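You operate a simulated robot arm through the tools that you are given. There is no shell and no other tool.

You run a simulated robot arm. Do the job below in one go: nothing can be reset, and whatever is moved stays where it is left.

JOB
Swap the turntable's grey disc for the size on the card.
Fine: clamp the new disc; the old disc goes on the bare end of the press rail.

Only the result counts: the job must be done as asked and must still hold three seconds after the hand-in. Knocking over, shifting, dropping, spilling or breaking anything else fails it.

ROBOT AND FRAMES
A 7-joint arm with a fingered hand, fixed in place. Base frame: the origin is on the floor under the middle of its stand, x ahead of it, y to its left, z up. Lengths are in m, angles in rad, forces in N, time in s.
With the tool pointing down near the work surface it reaches from about 0.2 to 0.8 m from the base axis. Its first joint turns from -2.897 to 2.897 rad. Payload 4.9 kg.
The TCP is the grasp point between the finger pads, 0.032 m short of the fingertips. In the tool frame z runs along the fingers and y along their closing line. The gripper opens to 0.192 m; its body begins 0.089 m behind the TCP. The gripper is a hand of 3 fingers: y runs from the thumb to the fingers, the wrist lies at [0, 0, -0.267] in the tool frame, and closing takes about 1.5 s.
Orientation is that of the tool frame in the base frame, as [roll, pitch, yaw] about the fixed x, y, z axes, in that order (R = Rz(yaw) Ry(pitch) Rx(roll)). With the fingers straight down and closing along the base's y, the tool's x points along the base's -x, its y along +y and its z along -z.

CONTROLS
- The arm moves only by the tool servo_tool. Its argument "moves" is a list of rows, each a list of 3 entries, a list of its own where there are three numbers: the turn, a rotation vector about the tool's x, y, z in rad, then the shift along the tool's x, y, z in m, then the closure, from 0 (fully open) to 1 (shut). In form: [[[ax, ay, az], [x, y, z], fingers], ...]. A call has 1 to 20 rows; each row shifts and turns the commanded pose from where the row before left it, along the tool's axes as they then stand. Rows are played at 5 a second. More than 0.05 m and 0.15 rad between two rows, or a gripper value outside its range, and nothing of the call is played. A pose out of reach is approached as far as the arm can. The call stops where the force on the tool passes 60 N (or 10 N more than at its start, if that is more) or the arm is blocked; 0.2 s more then pass. Each finger travels about 0.153 m/s and halts on what it meets, pressing with about 25 N; the grip force reading is that of the motor and also rises with nothing between the fingers. The clock runs only during rows and for 0.2 s after the last one: add rows that do not move to give the fingers time. It gives the time, the measured TCP pose, the force on the tool (base axes), the opening and the grip force at its end, in the units of the frame above (readings bear some noise), with the torque about the TCP (base axes, N m) and any sound that the robot's microphone picked up.
- Cameras (640 x 400 px; columns grow to the right, rows downward): "scene" is fixed at [0.0465, 0.4836, 1.4707]; the picture's right is [-0.52, -0.86, 0.00], its down [-0.61, 0.37, -0.71] and it looks along [0.60, -0.37, -0.71] (base axes); focal length 214 px, centre (320, 200). "wrist" rides on the gripper at [0.08, -0.046, -0.113] in the tool frame; the picture's right is [0.50, 0.87, 0.00], its down [-0.67, 0.39, -0.63] and it looks along [-0.55, 0.32, 0.78] (tool axes); focal length 226 px, centre (320, 200). There is no depth. A picture from a camera that has moved, and an enlarged one, comes with that camera's place and axes in the base frame and with its lens. The place of the scene camera against the robot may be out by one fixed shift of up to 0.025 m in any direction.
- capture(camera): a new picture of that camera. The clock stands still meanwhile.
- set_grasp(shape): the hand has 3 fingers and takes this shape, open, in about a second: jaw (thumb against the fingers, like two jaws); tri (thumb and two fingers); tip (a fingertip pinch); poke (one finger out to press); point (the index stretched); flat (the hand flat); cup (the hand cupped); fist (a fist). The gripper value then closes the fingers along that shape, each until it touches; the sizes above hold for jaw. It gives what a move gives, with no picture.
- enlarge(camera, box): a new picture of the part [left, top, right, bottom] of that camera's present view, enlarged. The clock stands still meanwhile.
- job_done(): hands the job in; it is judged then, once.

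Nothing tells you positions but the pictures and the camera data. Unless the task says otherwise, let go and move clear before handing in.

The tools are called after ">>>" as name(argument=value, ...) on one line, values as JSON. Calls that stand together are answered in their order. servo_tool: Moves the arm, as the interface text tells. Its arguments: {"type":"object","properties":{"moves":{"type":"array","items":{"type":"array"}}},"required":["moves"]} The other tools are called the same way: set_grasp (shape) gives the hand a shape; capture (camera) takes a picture; enlarge (camera, box) takes an enlarged picture of a part of a camera's view; job_done () hands the job in.

At the start:

```text
t: 0.0
tool_pos: [0.3522, 0.3034, 1.28]
ee_rot: [-3.141, 0.0, 3.141]
force: [-0.1, -0.3, 0.6]
wrist_torque: [-0.02, 0.0, 0.03]
opening: 0.1919
grasp_force: 0.0
shape: jaw
```

scene: 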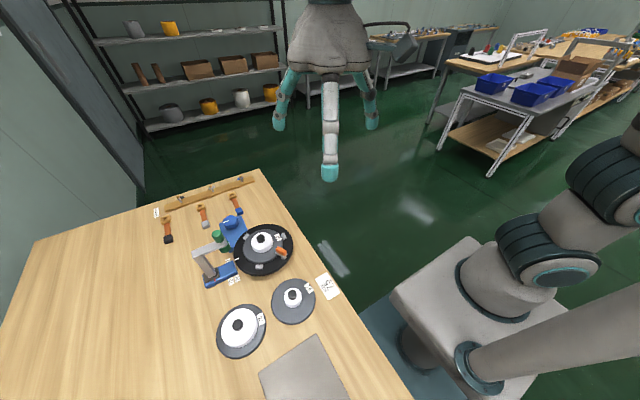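
wrist: 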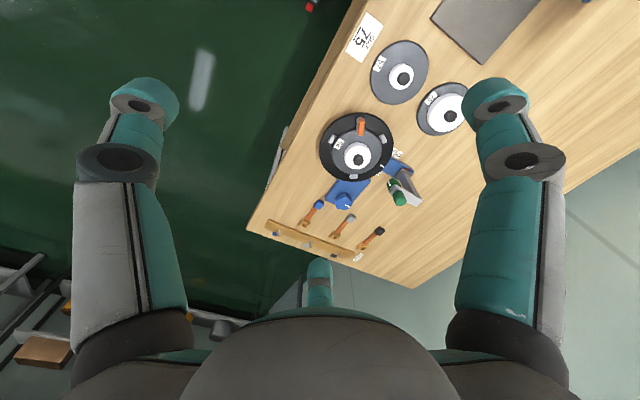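

I see a workbench with a turntable holding a grey disc, two spare discs, a card, a press and some tools. I'll take enlarged pictures first to read the labels and understand the parts.

>>> enlarge(camera="scene", box=[180, 200, 360, 312])

>>> enlarge(camera="scene", box=[140, 160, 300, 260])

>>> enlarge(camera="scene", box=[200, 260, 360, 360])

>>> enlarge(camera="wrist", box=[300, 90, 460, 190])

>>> enlarge(camera="wrist", box=[330, 0, 490, 100])

>>> enlarge(camera="wrist", box=[250, 150, 450, 275])

```text
3.56 times, centred on (270, 256) of scene
camera zoom: at [0.0465, 0.4836, 1.4707], right [-0.52, -0.86, 0.0], down [-0.61, 0.37, -0.71], along [0.6, -0.37, -0.71], focal length 763 px, centre (498, 1)
```

zoom: 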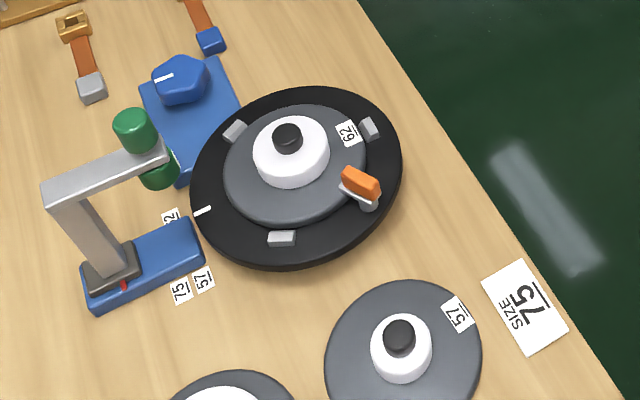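

```text
4.00 times, centred on (220, 210) of scene
camera zoom: at [0.0465, 0.4836, 1.4707], right [-0.52, -0.86, 0.0], down [-0.61, 0.37, -0.71], along [0.6, -0.37, -0.71], focal length 858 px, centre (720, 160)
```

zoom: 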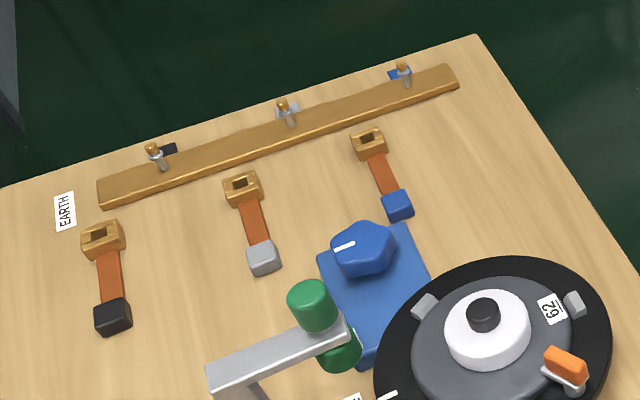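

```text
4.00 times, centred on (280, 310) of scene
camera zoom: at [0.0465, 0.4836, 1.4707], right [-0.52, -0.86, 0.0], down [-0.61, 0.37, -0.71], along [0.6, -0.37, -0.71], focal length 858 px, centre (480, -240)
```

zoom: 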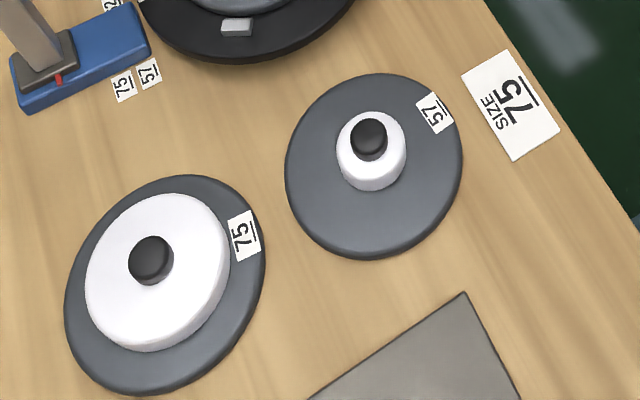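

```text
4.00 times, centred on (380, 140) of wrist
camera zoom: at [0.2725, 0.2565, 1.3915], right [-0.5, 0.87, 0.0], down [0.67, 0.39, 0.63], along [0.55, 0.32, -0.78], focal length 904 px, centre (80, 440)
```

zoom: 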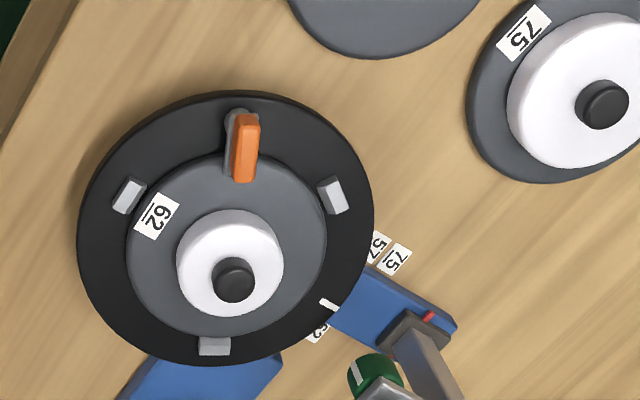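

```text
4.00 times, centred on (410, 50) of wrist
camera zoom: at [0.2725, 0.2565, 1.3915], right [-0.5, 0.87, 0.0], down [0.67, 0.39, 0.63], along [0.55, 0.32, -0.78], focal length 904 px, centre (-40, 800)
```

zoom: 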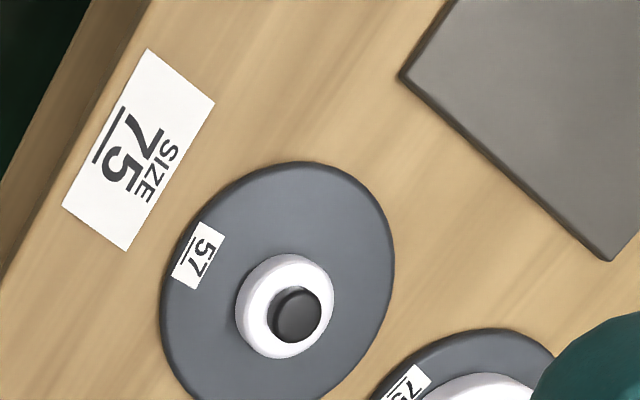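

```text
3.20 times, centred on (350, 212) of wrist
camera zoom: at [0.2725, 0.2565, 1.3915], right [-0.5, 0.87, 0.0], down [0.67, 0.39, 0.63], along [0.55, 0.32, -0.78], focal length 723 px, centre (224, 160)
```

zoom: 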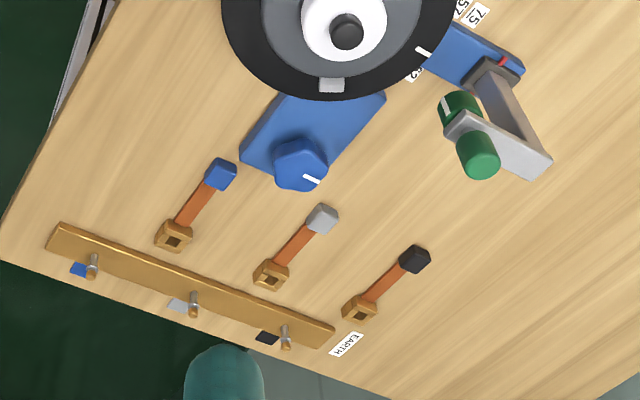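

The card says 75. The turntable holds the 62 disc with an orange clamp, the 75 disc has a large white hub near the front left, and 57 is a decoy. I'll move the wrist camera nearer to the turntable and press to understand the clamp and the rail.

>>> servo_tool(moves=[[[0, 0, 0], [0.013, 0.016, 0.0325], 0], [[0, 0, 0], [0.013, 0.016, 0.0325], 0], [[0, 0, 0], [0.013, 0.016, 0.0325], 0], [[0, 0, 0], [0.013, 0.016, 0.0325], 0], [[0, 0, 0], [0, 0, 0], 0]])

>>> capture(camera="wrist")

>>> capture(camera="scene")

```text
t: 1.2
tool_pos: [0.3019, 0.3674, 1.1499]
ee_rot: [-3.141, 0.0, -3.141]
force: [0.3, 0.0, 0.2]
wrist_torque: [-0.03, -0.02, 0.01]
opening: 0.1918
grasp_force: 0.1
shape: jaw
```

```text
taken
camera wrist: at [0.2222, 0.3205, 1.261], right [-0.5, 0.87, 0.0], down [0.67, 0.39, 0.63], along [0.55, 0.32, -0.78], focal length 226 px, centre (320, 200)
```

wrist: 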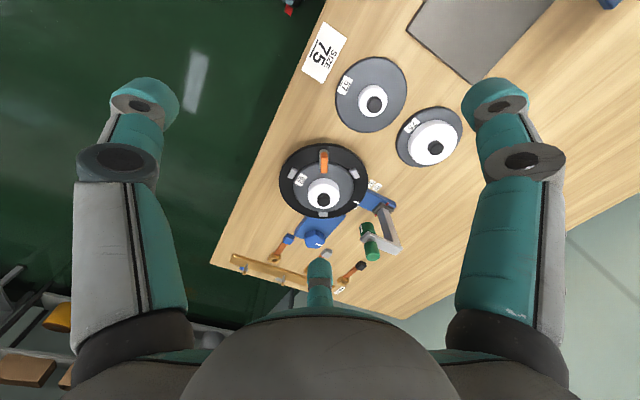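

```text
taken
```

scene: 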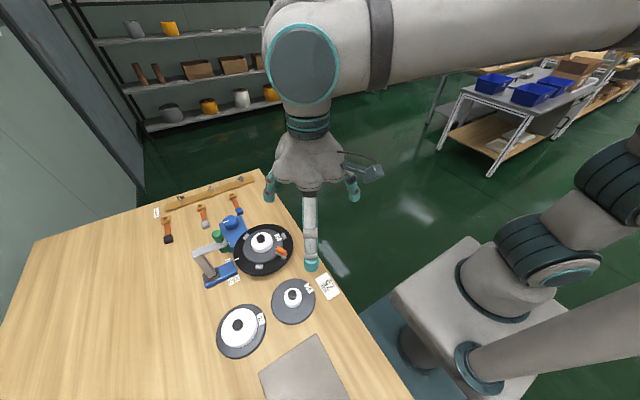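

>>> enlarge(camera="wrist", box=[270, 130, 430, 230])

>>> enlarge(camera="wrist", box=[330, 170, 420, 270])

>>> enlarge(camera="wrist", box=[200, 220, 360, 320])

>>> enlarge(camera="scene", box=[180, 210, 260, 290])

>>> enlarge(camera="scene", box=[225, 215, 305, 285])

```text
4.00 times, centred on (350, 180) of wrist
camera zoom: at [0.2222, 0.3205, 1.261], right [-0.5, 0.87, 0.0], down [0.67, 0.39, 0.63], along [0.55, 0.32, -0.78], focal length 904 px, centre (200, 280)
```

zoom: 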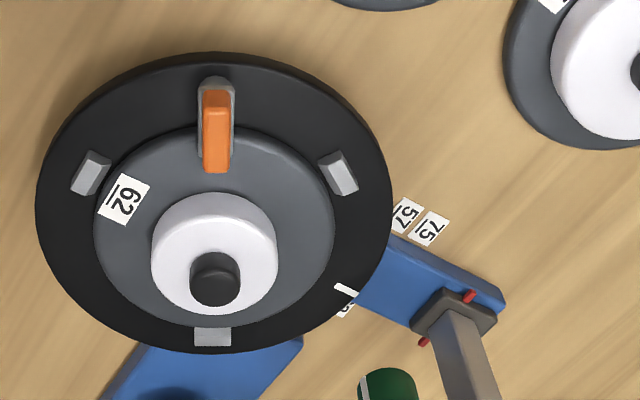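

```text
4.00 times, centred on (375, 220) of wrist
camera zoom: at [0.2222, 0.3205, 1.261], right [-0.5, 0.87, 0.0], down [0.67, 0.39, 0.63], along [0.55, 0.32, -0.78], focal length 904 px, centre (100, 120)
```

zoom: 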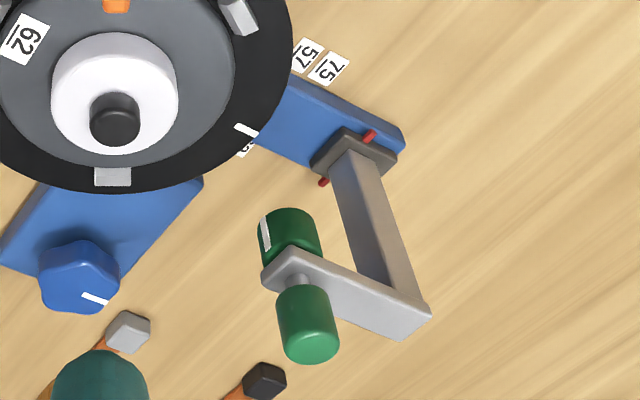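

```text
4.00 times, centred on (280, 270) of wrist
camera zoom: at [0.2222, 0.3205, 1.261], right [-0.5, 0.87, 0.0], down [0.67, 0.39, 0.63], along [0.55, 0.32, -0.78], focal length 904 px, centre (480, -80)
```

zoom: 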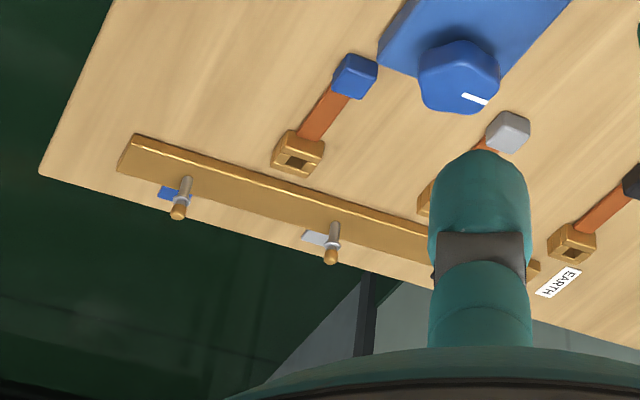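

```text
5.00 times, centred on (220, 250) of scene
camera zoom: at [0.0465, 0.4836, 1.4707], right [-0.52, -0.86, 0.0], down [-0.61, 0.37, -0.71], along [0.6, -0.37, -0.71], focal length 1072 px, centre (820, -50)
```

zoom: 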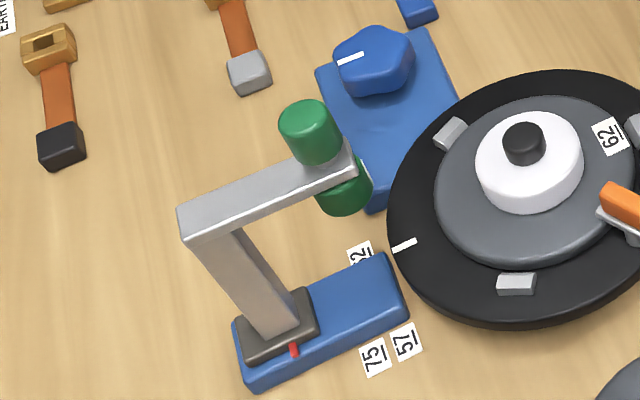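

```text
5.71 times, centred on (265, 250) of scene
camera zoom: at [0.0465, 0.4836, 1.4707], right [-0.52, -0.86, 0.0], down [-0.61, 0.37, -0.71], along [0.6, -0.37, -0.71], focal length 1226 px, centre (634, -86)
```

zoom: 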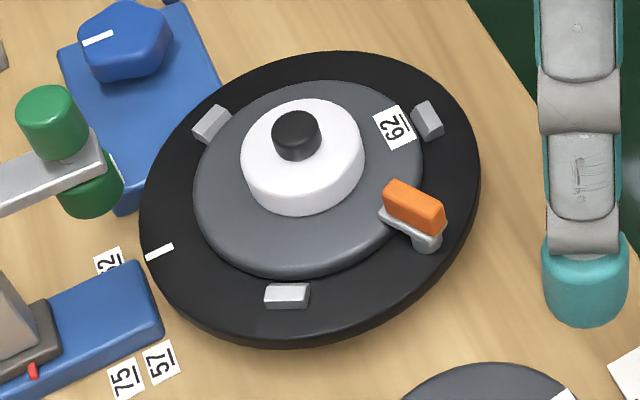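

The old disc doesn't seem to fit on the short blue rail by the turntable, and there is another blue object at the edge of the wrist view. I'll yaw the hand to look at the left part of the bench.

>>> servo_tool(moves=[[[0, 0, -0.145], [0, 0, 0], 0], [[0, 0, -0.145], [0, 0, 0], 0], [[0, 0, -0.145], [0, 0, 0], 0], [[0, 0, -0.145], [0, 0, 0], 0], [[0, 0, -0.145], [0, 0, 0], 0], [[0, 0, -0.145], [0, 0, 0], 0], [[0, 0, -0.145], [0, 0, 0], 0], [[0, 0, -0.145], [0, 0, 0], 0], [[0, 0, 0], [0, 0, 0], 0]])

>>> capture(camera="wrist")

```text
t: 3.2
tool_pos: [0.3003, 0.3672, 1.1486]
ee_rot: [-3.14, 0.0, -1.979]
force: [0.5, -0.1, 0.6]
wrist_torque: [-0.01, 0.04, 0.0]
opening: 0.192
grasp_force: 0.0
shape: jaw
```

```text
taken
camera wrist: at [0.3105, 0.2752, 1.261], right [-0.99, -0.12, 0.0], down [-0.09, 0.77, 0.63], along [-0.07, 0.63, -0.78], focal length 226 px, centre (320, 200)
```

wrist: 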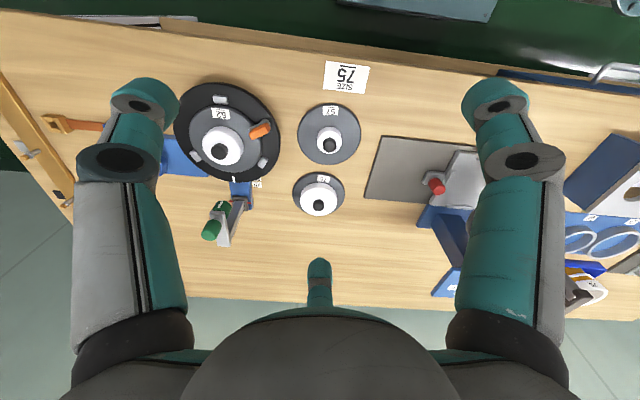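

There is a second station further along the bench: a grey plate, a red-handled press with its own blue rails, and more parts. I'll shift over to see it.

>>> servo_tool(moves=[[[0, 0, 0], [0.0159, 0.0367, 0], 0], [[0, 0, 0], [0.0159, 0.0367, 0], 0], [[0, 0, 0], [0.0159, 0.0367, 0], 0], [[0, 0, 0], [0.0159, 0.0367, 0], 0], [[0, 0, 0], [0.0159, 0.0367, 0], 0], [[0, 0, 0], [0.0159, 0.0367, 0], 0], [[0, 0, 0], [0, 0, 0], 0]])

>>> capture(camera="wrist")

>>> enlarge(camera="wrist", box=[180, 80, 340, 220])

>>> enlarge(camera="wrist", box=[320, 80, 480, 220])

```text
t: 4.8
tool_pos: [0.0632, 0.3653, 1.1498]
ee_rot: [3.141, -0.003, -1.98]
force: [0.6, 0.1, -0.5]
wrist_torque: [0.0, 0.01, 0.03]
opening: 0.1921
grasp_force: 0.1
shape: jaw
```

```text
taken
camera wrist: at [0.0721, 0.2732, 1.2606], right [-0.99, -0.11, 0.0], down [-0.09, 0.77, 0.63], along [-0.07, 0.63, -0.78], focal length 226 px, centre (320, 200)
```

wrist: 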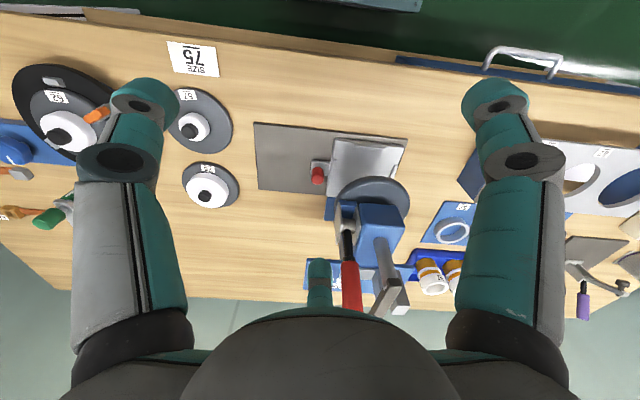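

```text
2.86 times, centred on (260, 150) of wrist
camera zoom: at [0.0721, 0.2732, 1.2606], right [-0.99, -0.11, 0.0], down [-0.09, 0.77, 0.63], along [-0.07, 0.63, -0.78], focal length 646 px, centre (491, 343)
```

zoom: 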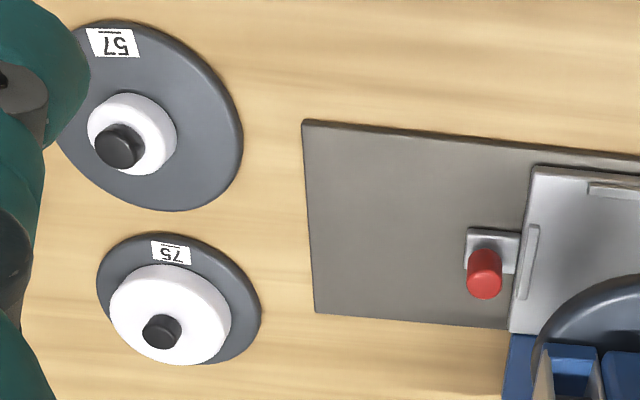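

```text
2.86 times, centred on (400, 150) of wrist
camera zoom: at [0.0721, 0.2732, 1.2606], right [-0.99, -0.11, 0.0], down [-0.09, 0.77, 0.63], along [-0.07, 0.63, -0.78], focal length 646 px, centre (91, 343)
```

zoom: 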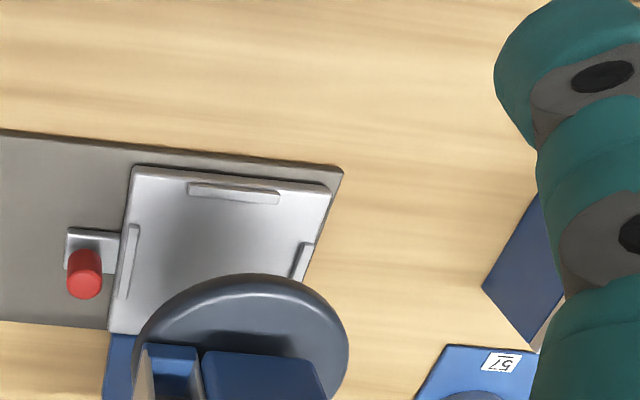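

>>> servo_tool(moves=[[[0, 0, -0.14], [0.005, 0.02, 0], 0], [[0, 0, -0.14], [0.005, 0.02, 0], 0], [[0, 0, -0.14], [0.005, 0.02, 0], 0], [[0, 0, -0.14], [0.005, 0.02, 0], 0], [[0, 0, 0], [0, 0, 0], 0]])

>>> capture(camera="wrist")

>>> enlarge(camera="wrist", box=[190, 60, 350, 260])

>>> enlarge(camera="wrist", box=[300, 60, 460, 260])

```text
t: 5.7
tool_pos: [0.0591, 0.3647, 1.1479]
ee_rot: [-3.141, -0.002, -1.711]
force: [0.5, 0.4, -0.7]
wrist_torque: [-0.03, -0.02, -0.01]
opening: 0.1918
grasp_force: 0.0
shape: jaw
stopped in row 4: the arm was blocked; the commanded pose is now the measured one
```

```text
taken
camera wrist: at [0.0942, 0.2796, 1.2607], right [-0.93, -0.37, 0.0], down [-0.29, 0.72, 0.63], along [-0.24, 0.58, -0.78], focal length 226 px, centre (320, 200)
```

wrist: 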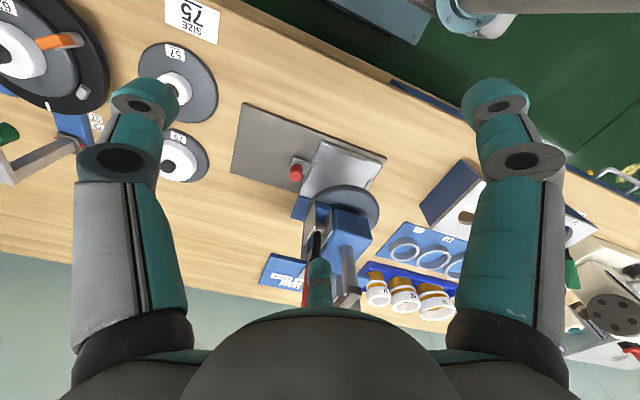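

```text
2.00 times, centred on (270, 160) of wrist
camera zoom: at [0.0942, 0.2796, 1.2607], right [-0.93, -0.37, 0.0], down [-0.29, 0.72, 0.63], along [-0.24, 0.58, -0.78], focal length 452 px, centre (420, 280)
```

zoom: 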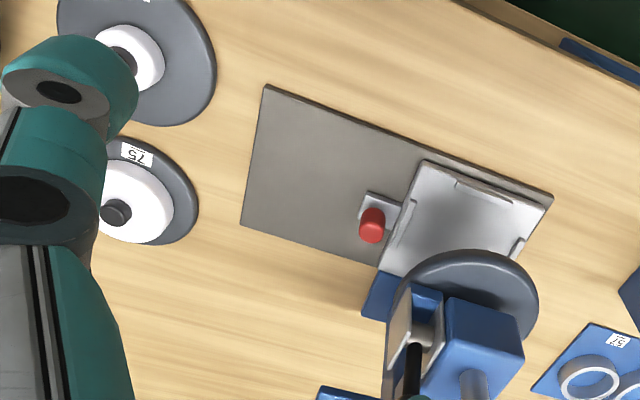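

```text
2.00 times, centred on (380, 160) of wrist
camera zoom: at [0.0942, 0.2796, 1.2607], right [-0.93, -0.37, 0.0], down [-0.29, 0.72, 0.63], along [-0.24, 0.58, -0.78], focal length 452 px, centre (200, 280)
```

zoom: 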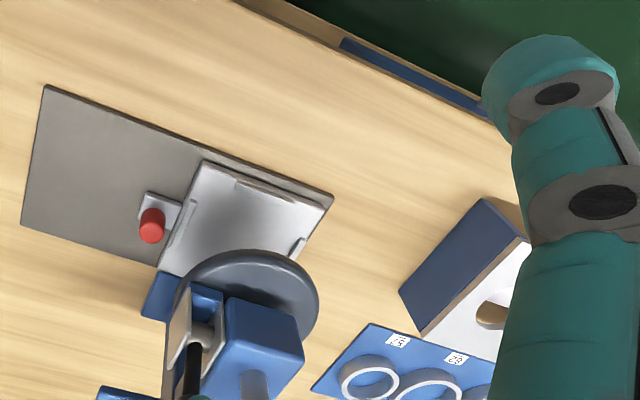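

>>> enlarge(camera="scene", box=[262, 232, 302, 262])

>>> enlarge(camera="scene", box=[225, 220, 305, 280])

>>> enlarge(camera="scene", box=[210, 270, 350, 400])

>>> enlarge(camera="wrist", box=[0, 0, 120, 120])

```text
13.33 times, centred on (282, 247) of scene
camera zoom: at [0.0465, 0.4836, 1.4707], right [-0.52, -0.86, 0.0], down [-0.61, 0.37, -0.71], along [0.6, -0.37, -0.71], focal length 2860 px, centre (827, -427)
```

zoom: 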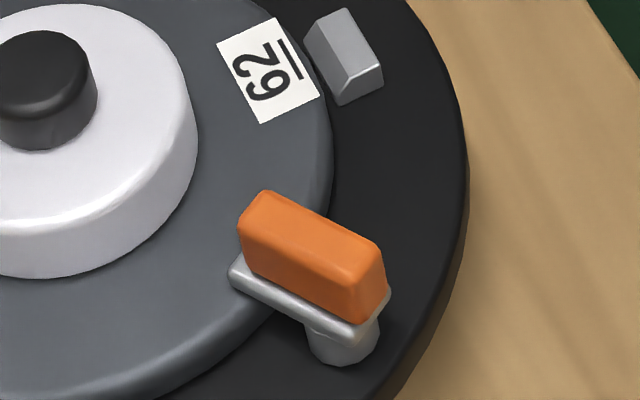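

```text
6.67 times, centred on (265, 250) of scene
camera zoom: at [0.0465, 0.4836, 1.4707], right [-0.52, -0.86, 0.0], down [-0.61, 0.37, -0.71], along [0.6, -0.37, -0.71], focal length 1430 px, centre (687, -133)
```

zoom: 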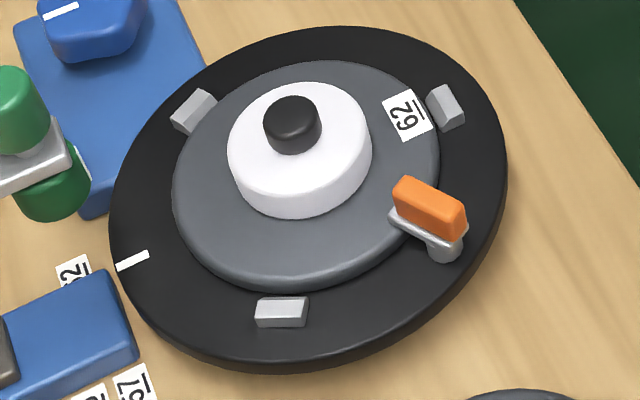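

```text
3.08 times, centred on (280, 335) of scene
camera zoom: at [0.0465, 0.4836, 1.4707], right [-0.52, -0.86, 0.0], down [-0.61, 0.37, -0.71], along [0.6, -0.37, -0.71], focal length 660 px, centre (443, -215)
```

zoom: 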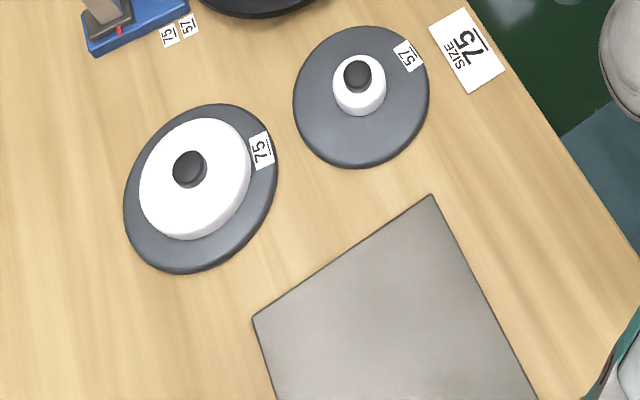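

```text
3.33 times, centred on (60, 60) of wrist
camera zoom: at [0.0942, 0.2796, 1.2607], right [-0.93, -0.37, 0.0], down [-0.29, 0.72, 0.63], along [-0.24, 0.58, -0.78], focal length 754 px, centre (1187, 667)
```

zoom: 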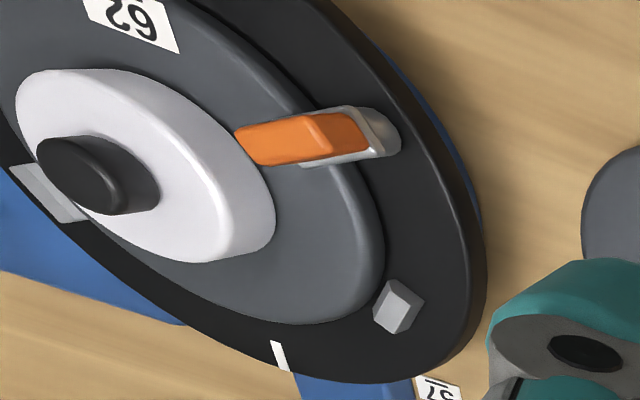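

The press station's grey plate is the press rail. Its silver tray sits at the far end, so the near end (about x 0.06–0.17, y 0.43–0.57) is bare. The clamp is an orange-topped bar that swings on a round post. Next I'll check the hand shapes in free air.

>>> set_grasp(shape="tip")

>>> capture(camera="wrist")

>>> capture(camera="scene")

>>> servo_tool(moves=[[[0, 0, 0], [0, 0, 0], 0.2], [[0, 0, 0], [0, 0, 0], 0.4], [[0, 0, 0], [0, 0, 0], 0.6], [[0, 0, 0], [0, 0, 0], 0.8], [[0, 0, 0], [0, 0, 0], 1], [[0, 0, 0], [0, 0, 0], 1], [[0, 0, 0], [0, 0, 0], 1], [[0, 0, 0], [0, 0, 0], 1], [[0, 0, 0], [0, 0, 0], 1]])

>>> capture(camera="wrist")

>>> capture(camera="scene")

```text
t: 6.6
tool_pos: [0.0593, 0.3653, 1.1493]
ee_rot: [3.141, -0.001, -1.711]
force: [0.2, -0.9, 0.3]
wrist_torque: [-0.01, -0.02, -0.01]
opening: 0.1919
grasp_force: 0.1
shape: tip
```

```text
taken
camera wrist: at [0.094, 0.2797, 1.2607], right [-0.93, -0.37, 0.0], down [-0.29, 0.72, 0.63], along [-0.24, 0.58, -0.78], focal length 226 px, centre (320, 200)
```

wrist: 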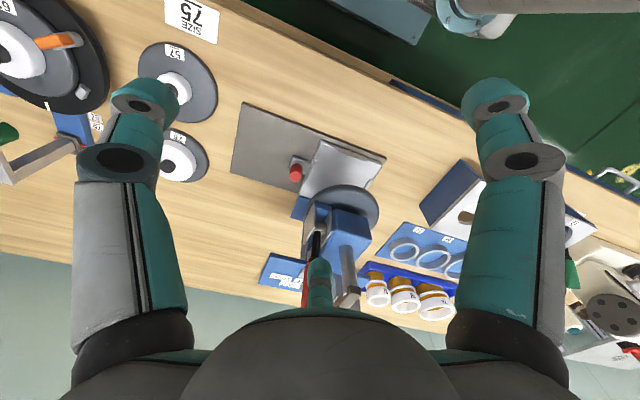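

```text
taken
```

scene: 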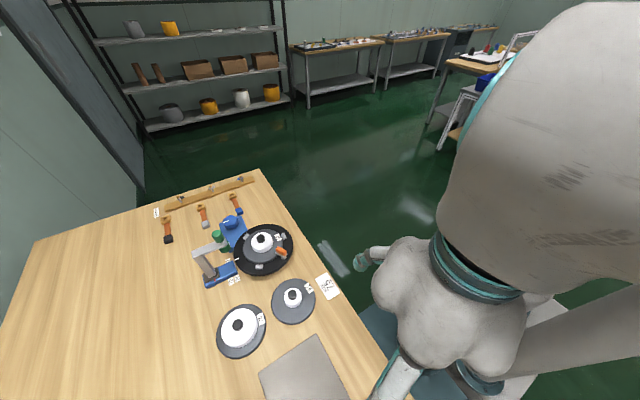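

```text
t: 8.6
tool_pos: [0.0594, 0.366, 1.148]
ee_rot: [3.14, -0.002, -1.71]
force: [-0.4, 0.1, 0.3]
wrist_torque: [0.0, -0.03, 0.01]
opening: 0.0
grasp_force: 25.0
shape: tip
```

```text
taken
camera wrist: at [0.0939, 0.2798, 1.2607], right [-0.93, -0.37, 0.0], down [-0.29, 0.72, 0.63], along [-0.24, 0.58, -0.78], focal length 226 px, centre (320, 200)
```

wrist: 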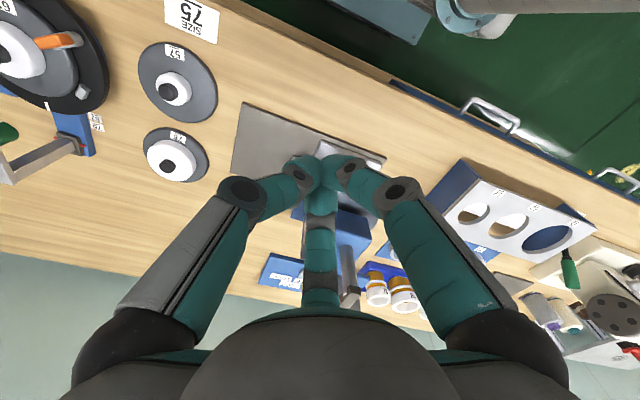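

```text
taken
```

scene: 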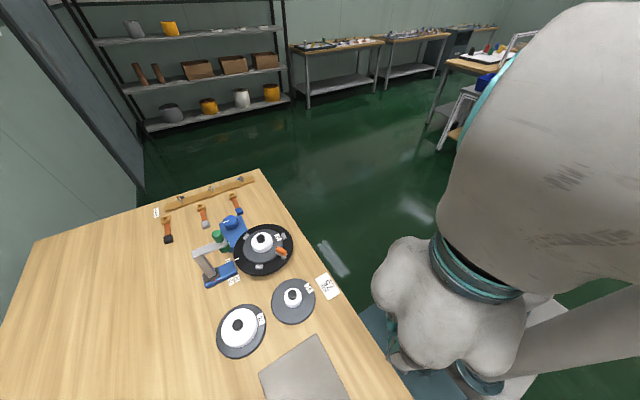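

>>> set_grasp(shape="jaw")

>>> servo_tool(moves=[[[0, 0, 0], [0, 0, 0], 0.3], [[0, 0, 0], [0, 0, 0], 0.6], [[0, 0, 0], [0, 0, 0], 0.8], [[0, 0, 0], [0, 0, 0], 0.8], [[0, 0, 0], [0, 0, 0], 0.8], [[0, 0, 0], [0, 0, 0], 0.8], [[0, 0, 0], [0, 0, 0], 0.8]])

>>> capture(camera="wrist")

>>> servo_tool(moves=[[[0, 0, 0], [0, 0, 0], 1], [[0, 0, 0], [0, 0, 0], 1], [[0, 0, 0], [0, 0, 0], 1], [[0, 0, 0], [0, 0, 0], 1], [[0, 0, 0], [0, 0, 0], 1]])

>>> capture(camera="wrist")

>>> set_grasp(shape="tri")

>>> servo_tool(moves=[[[0, 0, 0], [0, 0, 0], 0.3], [[0, 0, 0], [0, 0, 0], 0.6], [[0, 0, 0], [0, 0, 0], 0.8], [[0, 0, 0], [0, 0, 0], 0.8], [[0, 0, 0], [0, 0, 0], 0.8], [[0, 0, 0], [0, 0, 0], 0.8], [[0, 0, 0], [0, 0, 0], 0.8]])

>>> capture(camera="wrist")

>>> set_grasp(shape="poke")

>>> capture(camera="wrist")

```text
t: 9.5
tool_pos: [0.0597, 0.3652, 1.1487]
ee_rot: [3.14, -0.002, -1.713]
force: [0.1, -0.5, 0.1]
wrist_torque: [0.01, 0.03, -0.02]
opening: 0.192
grasp_force: 0.1
shape: jaw
```

```text
t: 11.1
tool_pos: [0.0586, 0.3646, 1.1484]
ee_rot: [3.141, -0.003, -1.713]
force: [-0.9, 0.2, -0.3]
wrist_torque: [-0.02, -0.03, 0.02]
opening: 0.0389
grasp_force: 0.0
shape: jaw
```

```text
taken
camera wrist: at [0.094, 0.2797, 1.2606], right [-0.93, -0.37, 0.0], down [-0.29, 0.72, 0.63], along [-0.24, 0.58, -0.78], focal length 226 px, centre (320, 200)
```

wrist: 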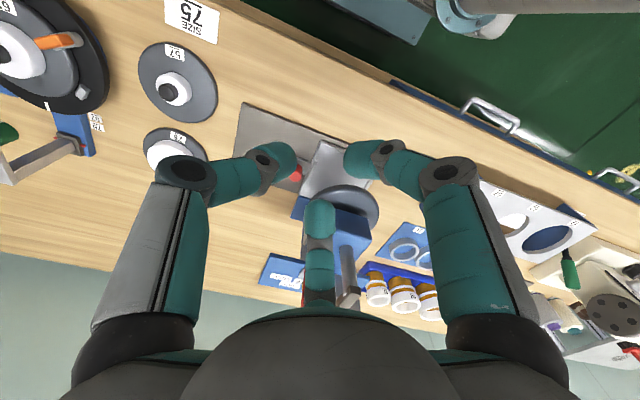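

```text
t: 12.3
tool_pos: [0.0599, 0.3652, 1.1483]
ee_rot: [-3.141, -0.002, -1.711]
force: [-0.7, -0.8, -0.5]
wrist_torque: [0.0, -0.03, 0.04]
opening: 0.0
grasp_force: 24.9
shape: jaw
```

```text
taken
camera wrist: at [0.094, 0.2797, 1.2606], right [-0.93, -0.37, 0.0], down [-0.29, 0.72, 0.63], along [-0.24, 0.58, -0.78], focal length 226 px, centre (320, 200)
```

wrist: 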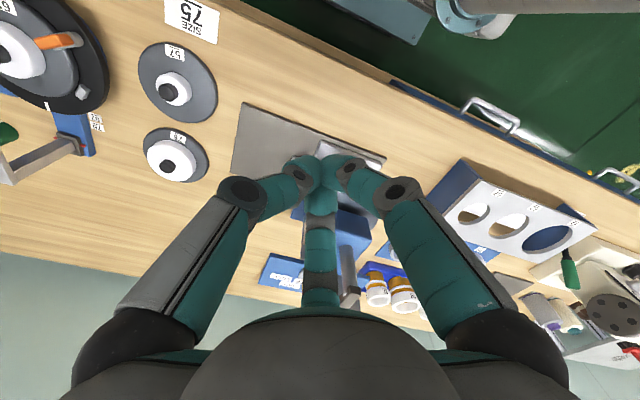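

```text
t: 13.2
tool_pos: [0.061, 0.3652, 1.1481]
ee_rot: [-3.141, -0.002, -1.712]
force: [-0.2, 0.4, -0.1]
wrist_torque: [0.02, 0.02, 0.0]
opening: 0.1918
grasp_force: 0.0
shape: tri
```

```text
t: 14.8
tool_pos: [0.0598, 0.3647, 1.1478]
ee_rot: [3.141, 0.0, -1.712]
force: [0.4, 0.1, 0.2]
wrist_torque: [0.01, 0.0, -0.03]
opening: 0.039
grasp_force: 0.1
shape: tri
```

```text
taken
camera wrist: at [0.094, 0.2798, 1.2606], right [-0.93, -0.37, 0.0], down [-0.29, 0.72, 0.63], along [-0.24, 0.58, -0.78], focal length 226 px, centre (320, 200)
```

wrist: 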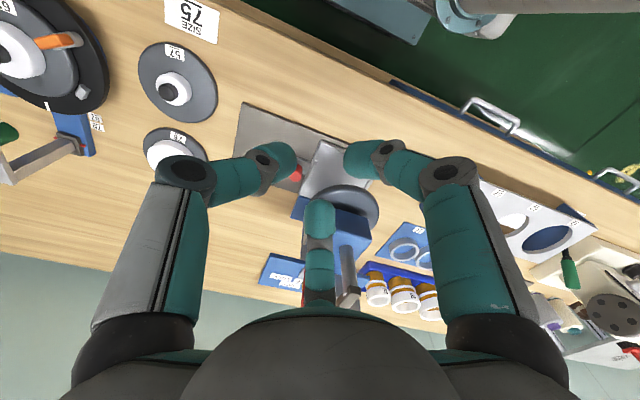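

```text
t: 15.7
tool_pos: [0.0591, 0.3648, 1.1498]
ee_rot: [-3.141, -0.002, -1.71]
force: [0.4, -0.2, 0.1]
wrist_torque: [-0.01, -0.01, -0.03]
opening: 0.0
grasp_force: 0.1
shape: poke
```

```text
taken
camera wrist: at [0.094, 0.2798, 1.2606], right [-0.93, -0.37, 0.0], down [-0.29, 0.72, 0.63], along [-0.24, 0.58, -0.78], focal length 226 px, centre (320, 200)
```

wrist: 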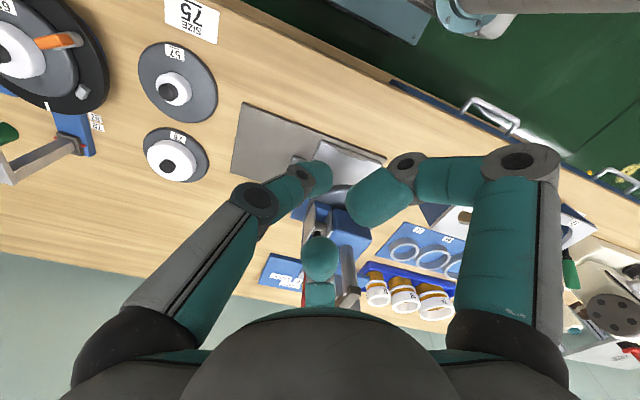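

>>> set_grasp(shape="fist")

>>> capture(camera="wrist")

>>> servo_tool(moves=[[[0, 0, 0.13], [-0.004, -0.047, 0], 0], [[0, 0, 0.13], [0.004, -0.047, 0], 0], [[0, 0, 0.13], [0.009, -0.044, 0], 0], [[0, 0, 0.13], [0, 0, 0], 0], [[0, 0, 0.13], [0, 0, 0], 0], [[0, 0, 0.13], [0, 0, 0], 0], [[0, 0, 0], [0, 0, 0], 0]])

>>> capture(camera="wrist")

>>> capture(camera="scene")

```text
t: 16.6
tool_pos: [0.0595, 0.3655, 1.1496]
ee_rot: [-3.141, -0.001, -1.711]
force: [-0.3, -0.2, -0.3]
wrist_torque: [-0.05, 0.02, 0.01]
opening: 0.0001
grasp_force: 0.0
shape: fist
```

```text
taken
camera wrist: at [0.094, 0.2797, 1.2606], right [-0.93, -0.37, 0.0], down [-0.29, 0.72, 0.63], along [-0.24, 0.58, -0.78], focal length 226 px, centre (320, 200)
```

wrist: 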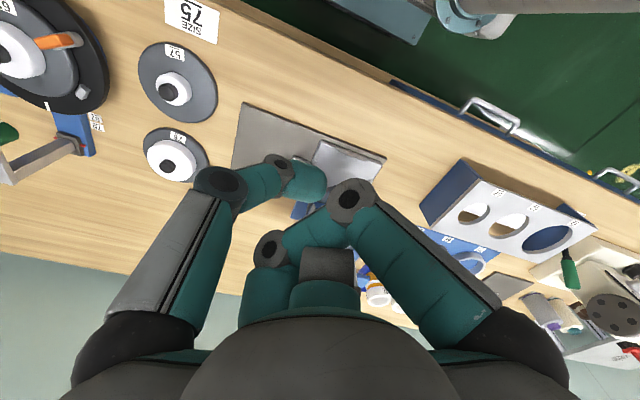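

```text
t: 18.2
tool_pos: [0.1854, 0.3227, 1.1473]
ee_rot: [-3.14, -0.003, -2.489]
force: [-0.2, 0.3, 0.3]
wrist_torque: [0.04, 0.03, -0.01]
opening: 0.0
grasp_force: 0.1
shape: fist
```

```text
taken
camera wrist: at [0.1511, 0.2365, 1.2603], right [-0.92, 0.38, 0.0], down [0.3, 0.72, 0.63], along [0.24, 0.58, -0.78], focal length 226 px, centre (320, 200)
```

wrist: 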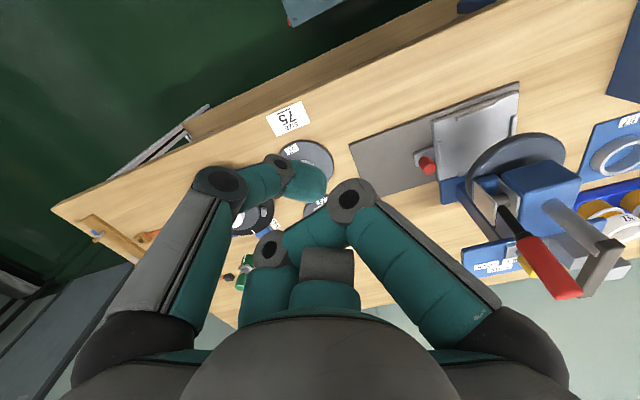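

```text
taken
```

scene: 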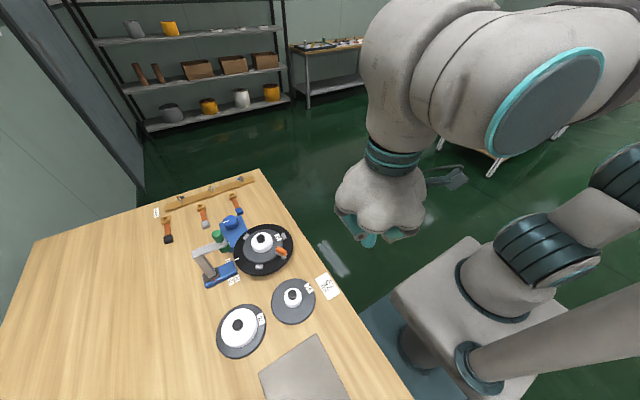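

>>> set_grasp(shape="jaw")

>>> servo_tool(moves=[[[-0.06, -0.104, 0], [0, 0, 0], 0], [[-0.06, -0.104, 0], [0, 0, 0], 0], [[-0.06, -0.104, 0], [0, 0, 0], 0], [[-0.06, -0.104, 0], [0, 0, 0], 0], [[0, 0, 0], [0, 0, 0], 0]])

>>> capture(camera="wrist")

```text
t: 19.1
tool_pos: [0.1867, 0.3217, 1.1483]
ee_rot: [-3.14, -0.003, -2.487]
force: [1.0, 0.0, -0.7]
wrist_torque: [0.02, 0.02, -0.01]
opening: 0.1919
grasp_force: 0.0
shape: jaw
```

```text
t: 20.3
tool_pos: [0.1866, 0.3212, 1.148]
ee_rot: [2.888, 0.409, -2.539]
force: [0.2, -0.3, 1.2]
wrist_torque: [-0.01, 0.0, 0.01]
opening: 0.1921
grasp_force: 0.1
shape: jaw
```

```text
taken
camera wrist: at [0.1354, 0.1977, 1.2049], right [-0.92, 0.38, 0.0], down [0.15, 0.37, 0.92], along [0.35, 0.85, -0.4], focal length 226 px, centre (320, 200)
```

wrist: 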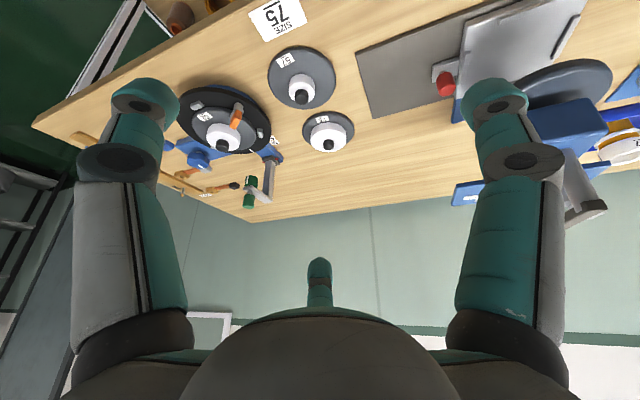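

>>> enlarge(camera="wrist", box=[170, 70, 290, 210])

>>> enlarge(camera="wrist", box=[280, 90, 380, 170])

>>> enlarge(camera="wrist", box=[350, 10, 510, 130])

>>> enlarge(camera="wrist", box=[205, 90, 265, 160])

```text
2.86 times, centred on (230, 140) of wrist
camera zoom: at [0.1354, 0.1977, 1.2049], right [-0.92, 0.38, 0.0], down [0.15, 0.37, 0.92], along [0.35, 0.85, -0.4], focal length 646 px, centre (577, 371)
```

zoom: 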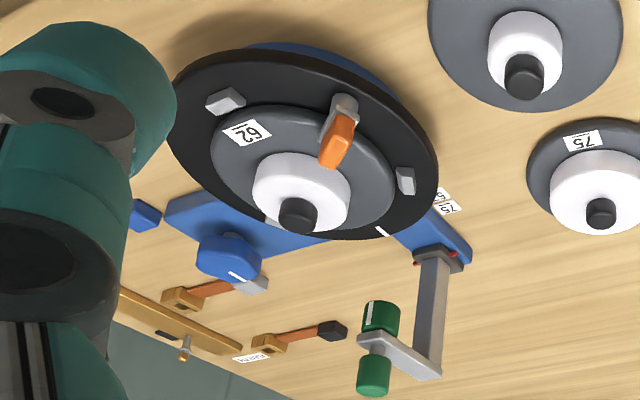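

```text
5.00 times, centred on (330, 130) of wrist
camera zoom: at [0.1354, 0.1977, 1.2049], right [-0.92, 0.38, 0.0], down [0.15, 0.37, 0.92], along [0.35, 0.85, -0.4], focal length 1130 px, centre (270, 550)
```

zoom: 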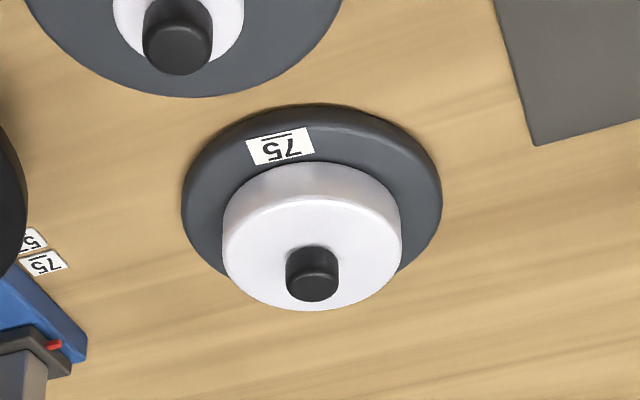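

```text
3.33 times, centred on (430, 70) of wrist
camera zoom: at [0.1354, 0.1977, 1.2049], right [-0.92, 0.38, 0.0], down [0.15, 0.37, 0.92], along [0.35, 0.85, -0.4], focal length 754 px, centre (-47, 633)
```

zoom: 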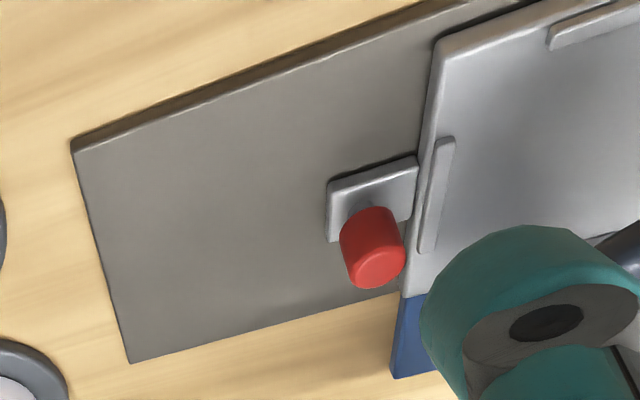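

```text
5.71 times, centred on (235, 125) of wrist
camera zoom: at [0.1354, 0.1977, 1.2049], right [-0.92, 0.38, 0.0], down [0.15, 0.37, 0.92], along [0.35, 0.85, -0.4], focal length 1292 px, centre (806, 629)
```

zoom: 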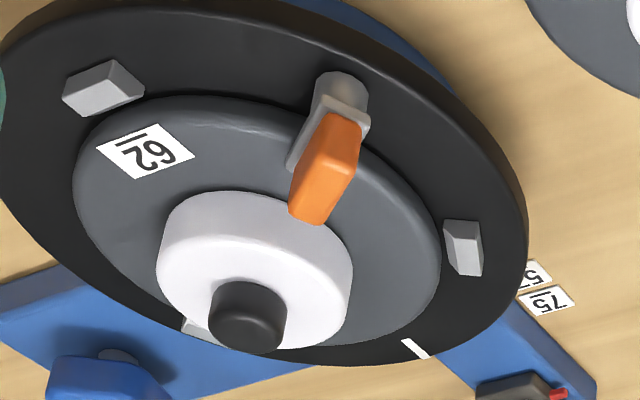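

>>> servo_tool(moves=[[[0.06, 0.104, 0], [0, 0, 0], 0], [[0.06, 0.104, 0], [0, 0, 0], 0], [[0.06, 0.104, 0], [0, 0, 0], 0], [[0.06, 0.104, 0], [0, 0, 0], 0], [[0, 0, 0.13], [0, 0, -0.03], 0], [[0, 0, 0.13], [0, 0, -0.03], 0], [[0, 0, 0.13], [0, 0, -0.03], 0], [[0, 0, 0.13], [0, 0, 0], 0], [[0, 0, 0.13], [0, 0, 0], 0], [[0, 0, 0], [-0.045, 0, 0], 0], [[0, 0, 0], [-0.045, 0, 0], 0], [[0, 0, 0], [-0.045, 0, 0], 0], [[0, 0, 0], [0, 0, 0], 0]])

>>> set_grasp(shape="point")

>>> capture(camera="scene")

>>> capture(camera="wrist")

>>> set_grasp(shape="poke")

>>> capture(camera="scene")

>>> capture(camera="wrist")

```text
t: 23.1
tool_pos: [0.3219, 0.3209, 1.2355]
ee_rot: [-3.14, 0.0, -3.136]
force: [0.3, 0.8, -0.1]
wrist_torque: [0.0, -0.02, 0.02]
opening: 0.1917
grasp_force: 0.2
shape: jaw
```

```text
t: 24.0
tool_pos: [0.3222, 0.3201, 1.2369]
ee_rot: [-3.14, 0.0, -3.136]
force: [0.4, -0.1, -0.6]
wrist_torque: [-0.03, -0.05, 0.01]
opening: 0.0
grasp_force: 0.0
shape: point
```

```text
taken
```

scene: 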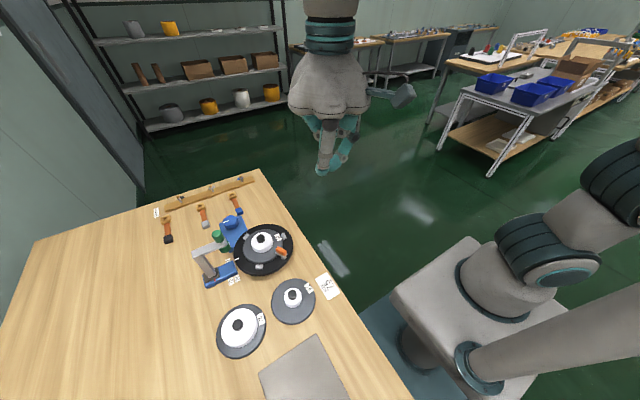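

```text
taken
camera wrist: at [0.2421, 0.2748, 1.3489], right [-0.5, 0.86, 0.0], down [0.67, 0.39, 0.63], along [0.55, 0.32, -0.78], focal length 226 px, centre (320, 200)
```

wrist: 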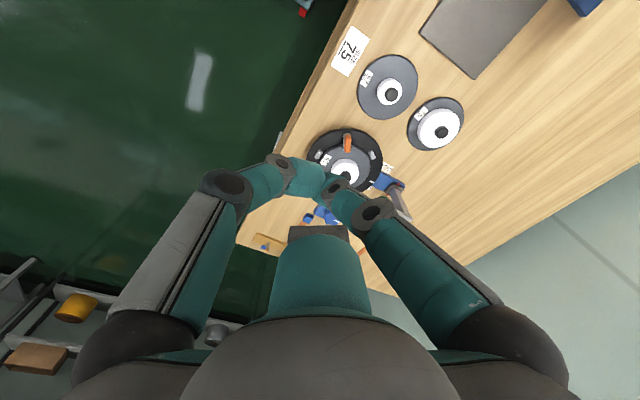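

```text
t: 24.9
tool_pos: [0.3216, 0.3215, 1.2366]
ee_rot: [-3.14, 0.0, -3.137]
force: [0.2, 0.4, 1.4]
wrist_torque: [0.02, 0.05, -0.04]
opening: 0.0
grasp_force: 0.1
shape: poke
```

```text
taken
```

scene: 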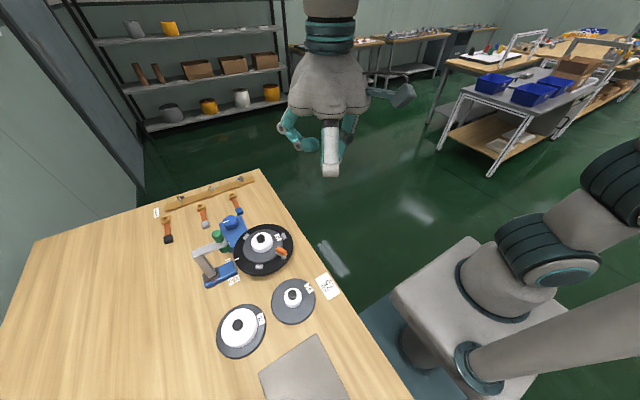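

```text
taken
camera wrist: at [0.2421, 0.2748, 1.3489], right [-0.5, 0.86, 0.0], down [0.67, 0.39, 0.63], along [0.55, 0.32, -0.78], focal length 226 px, centre (320, 200)
```

wrist: 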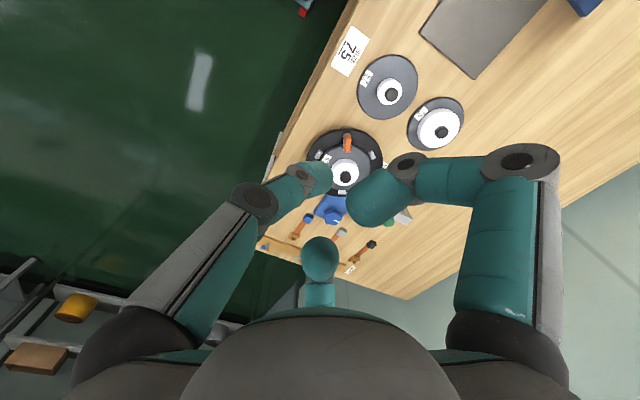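

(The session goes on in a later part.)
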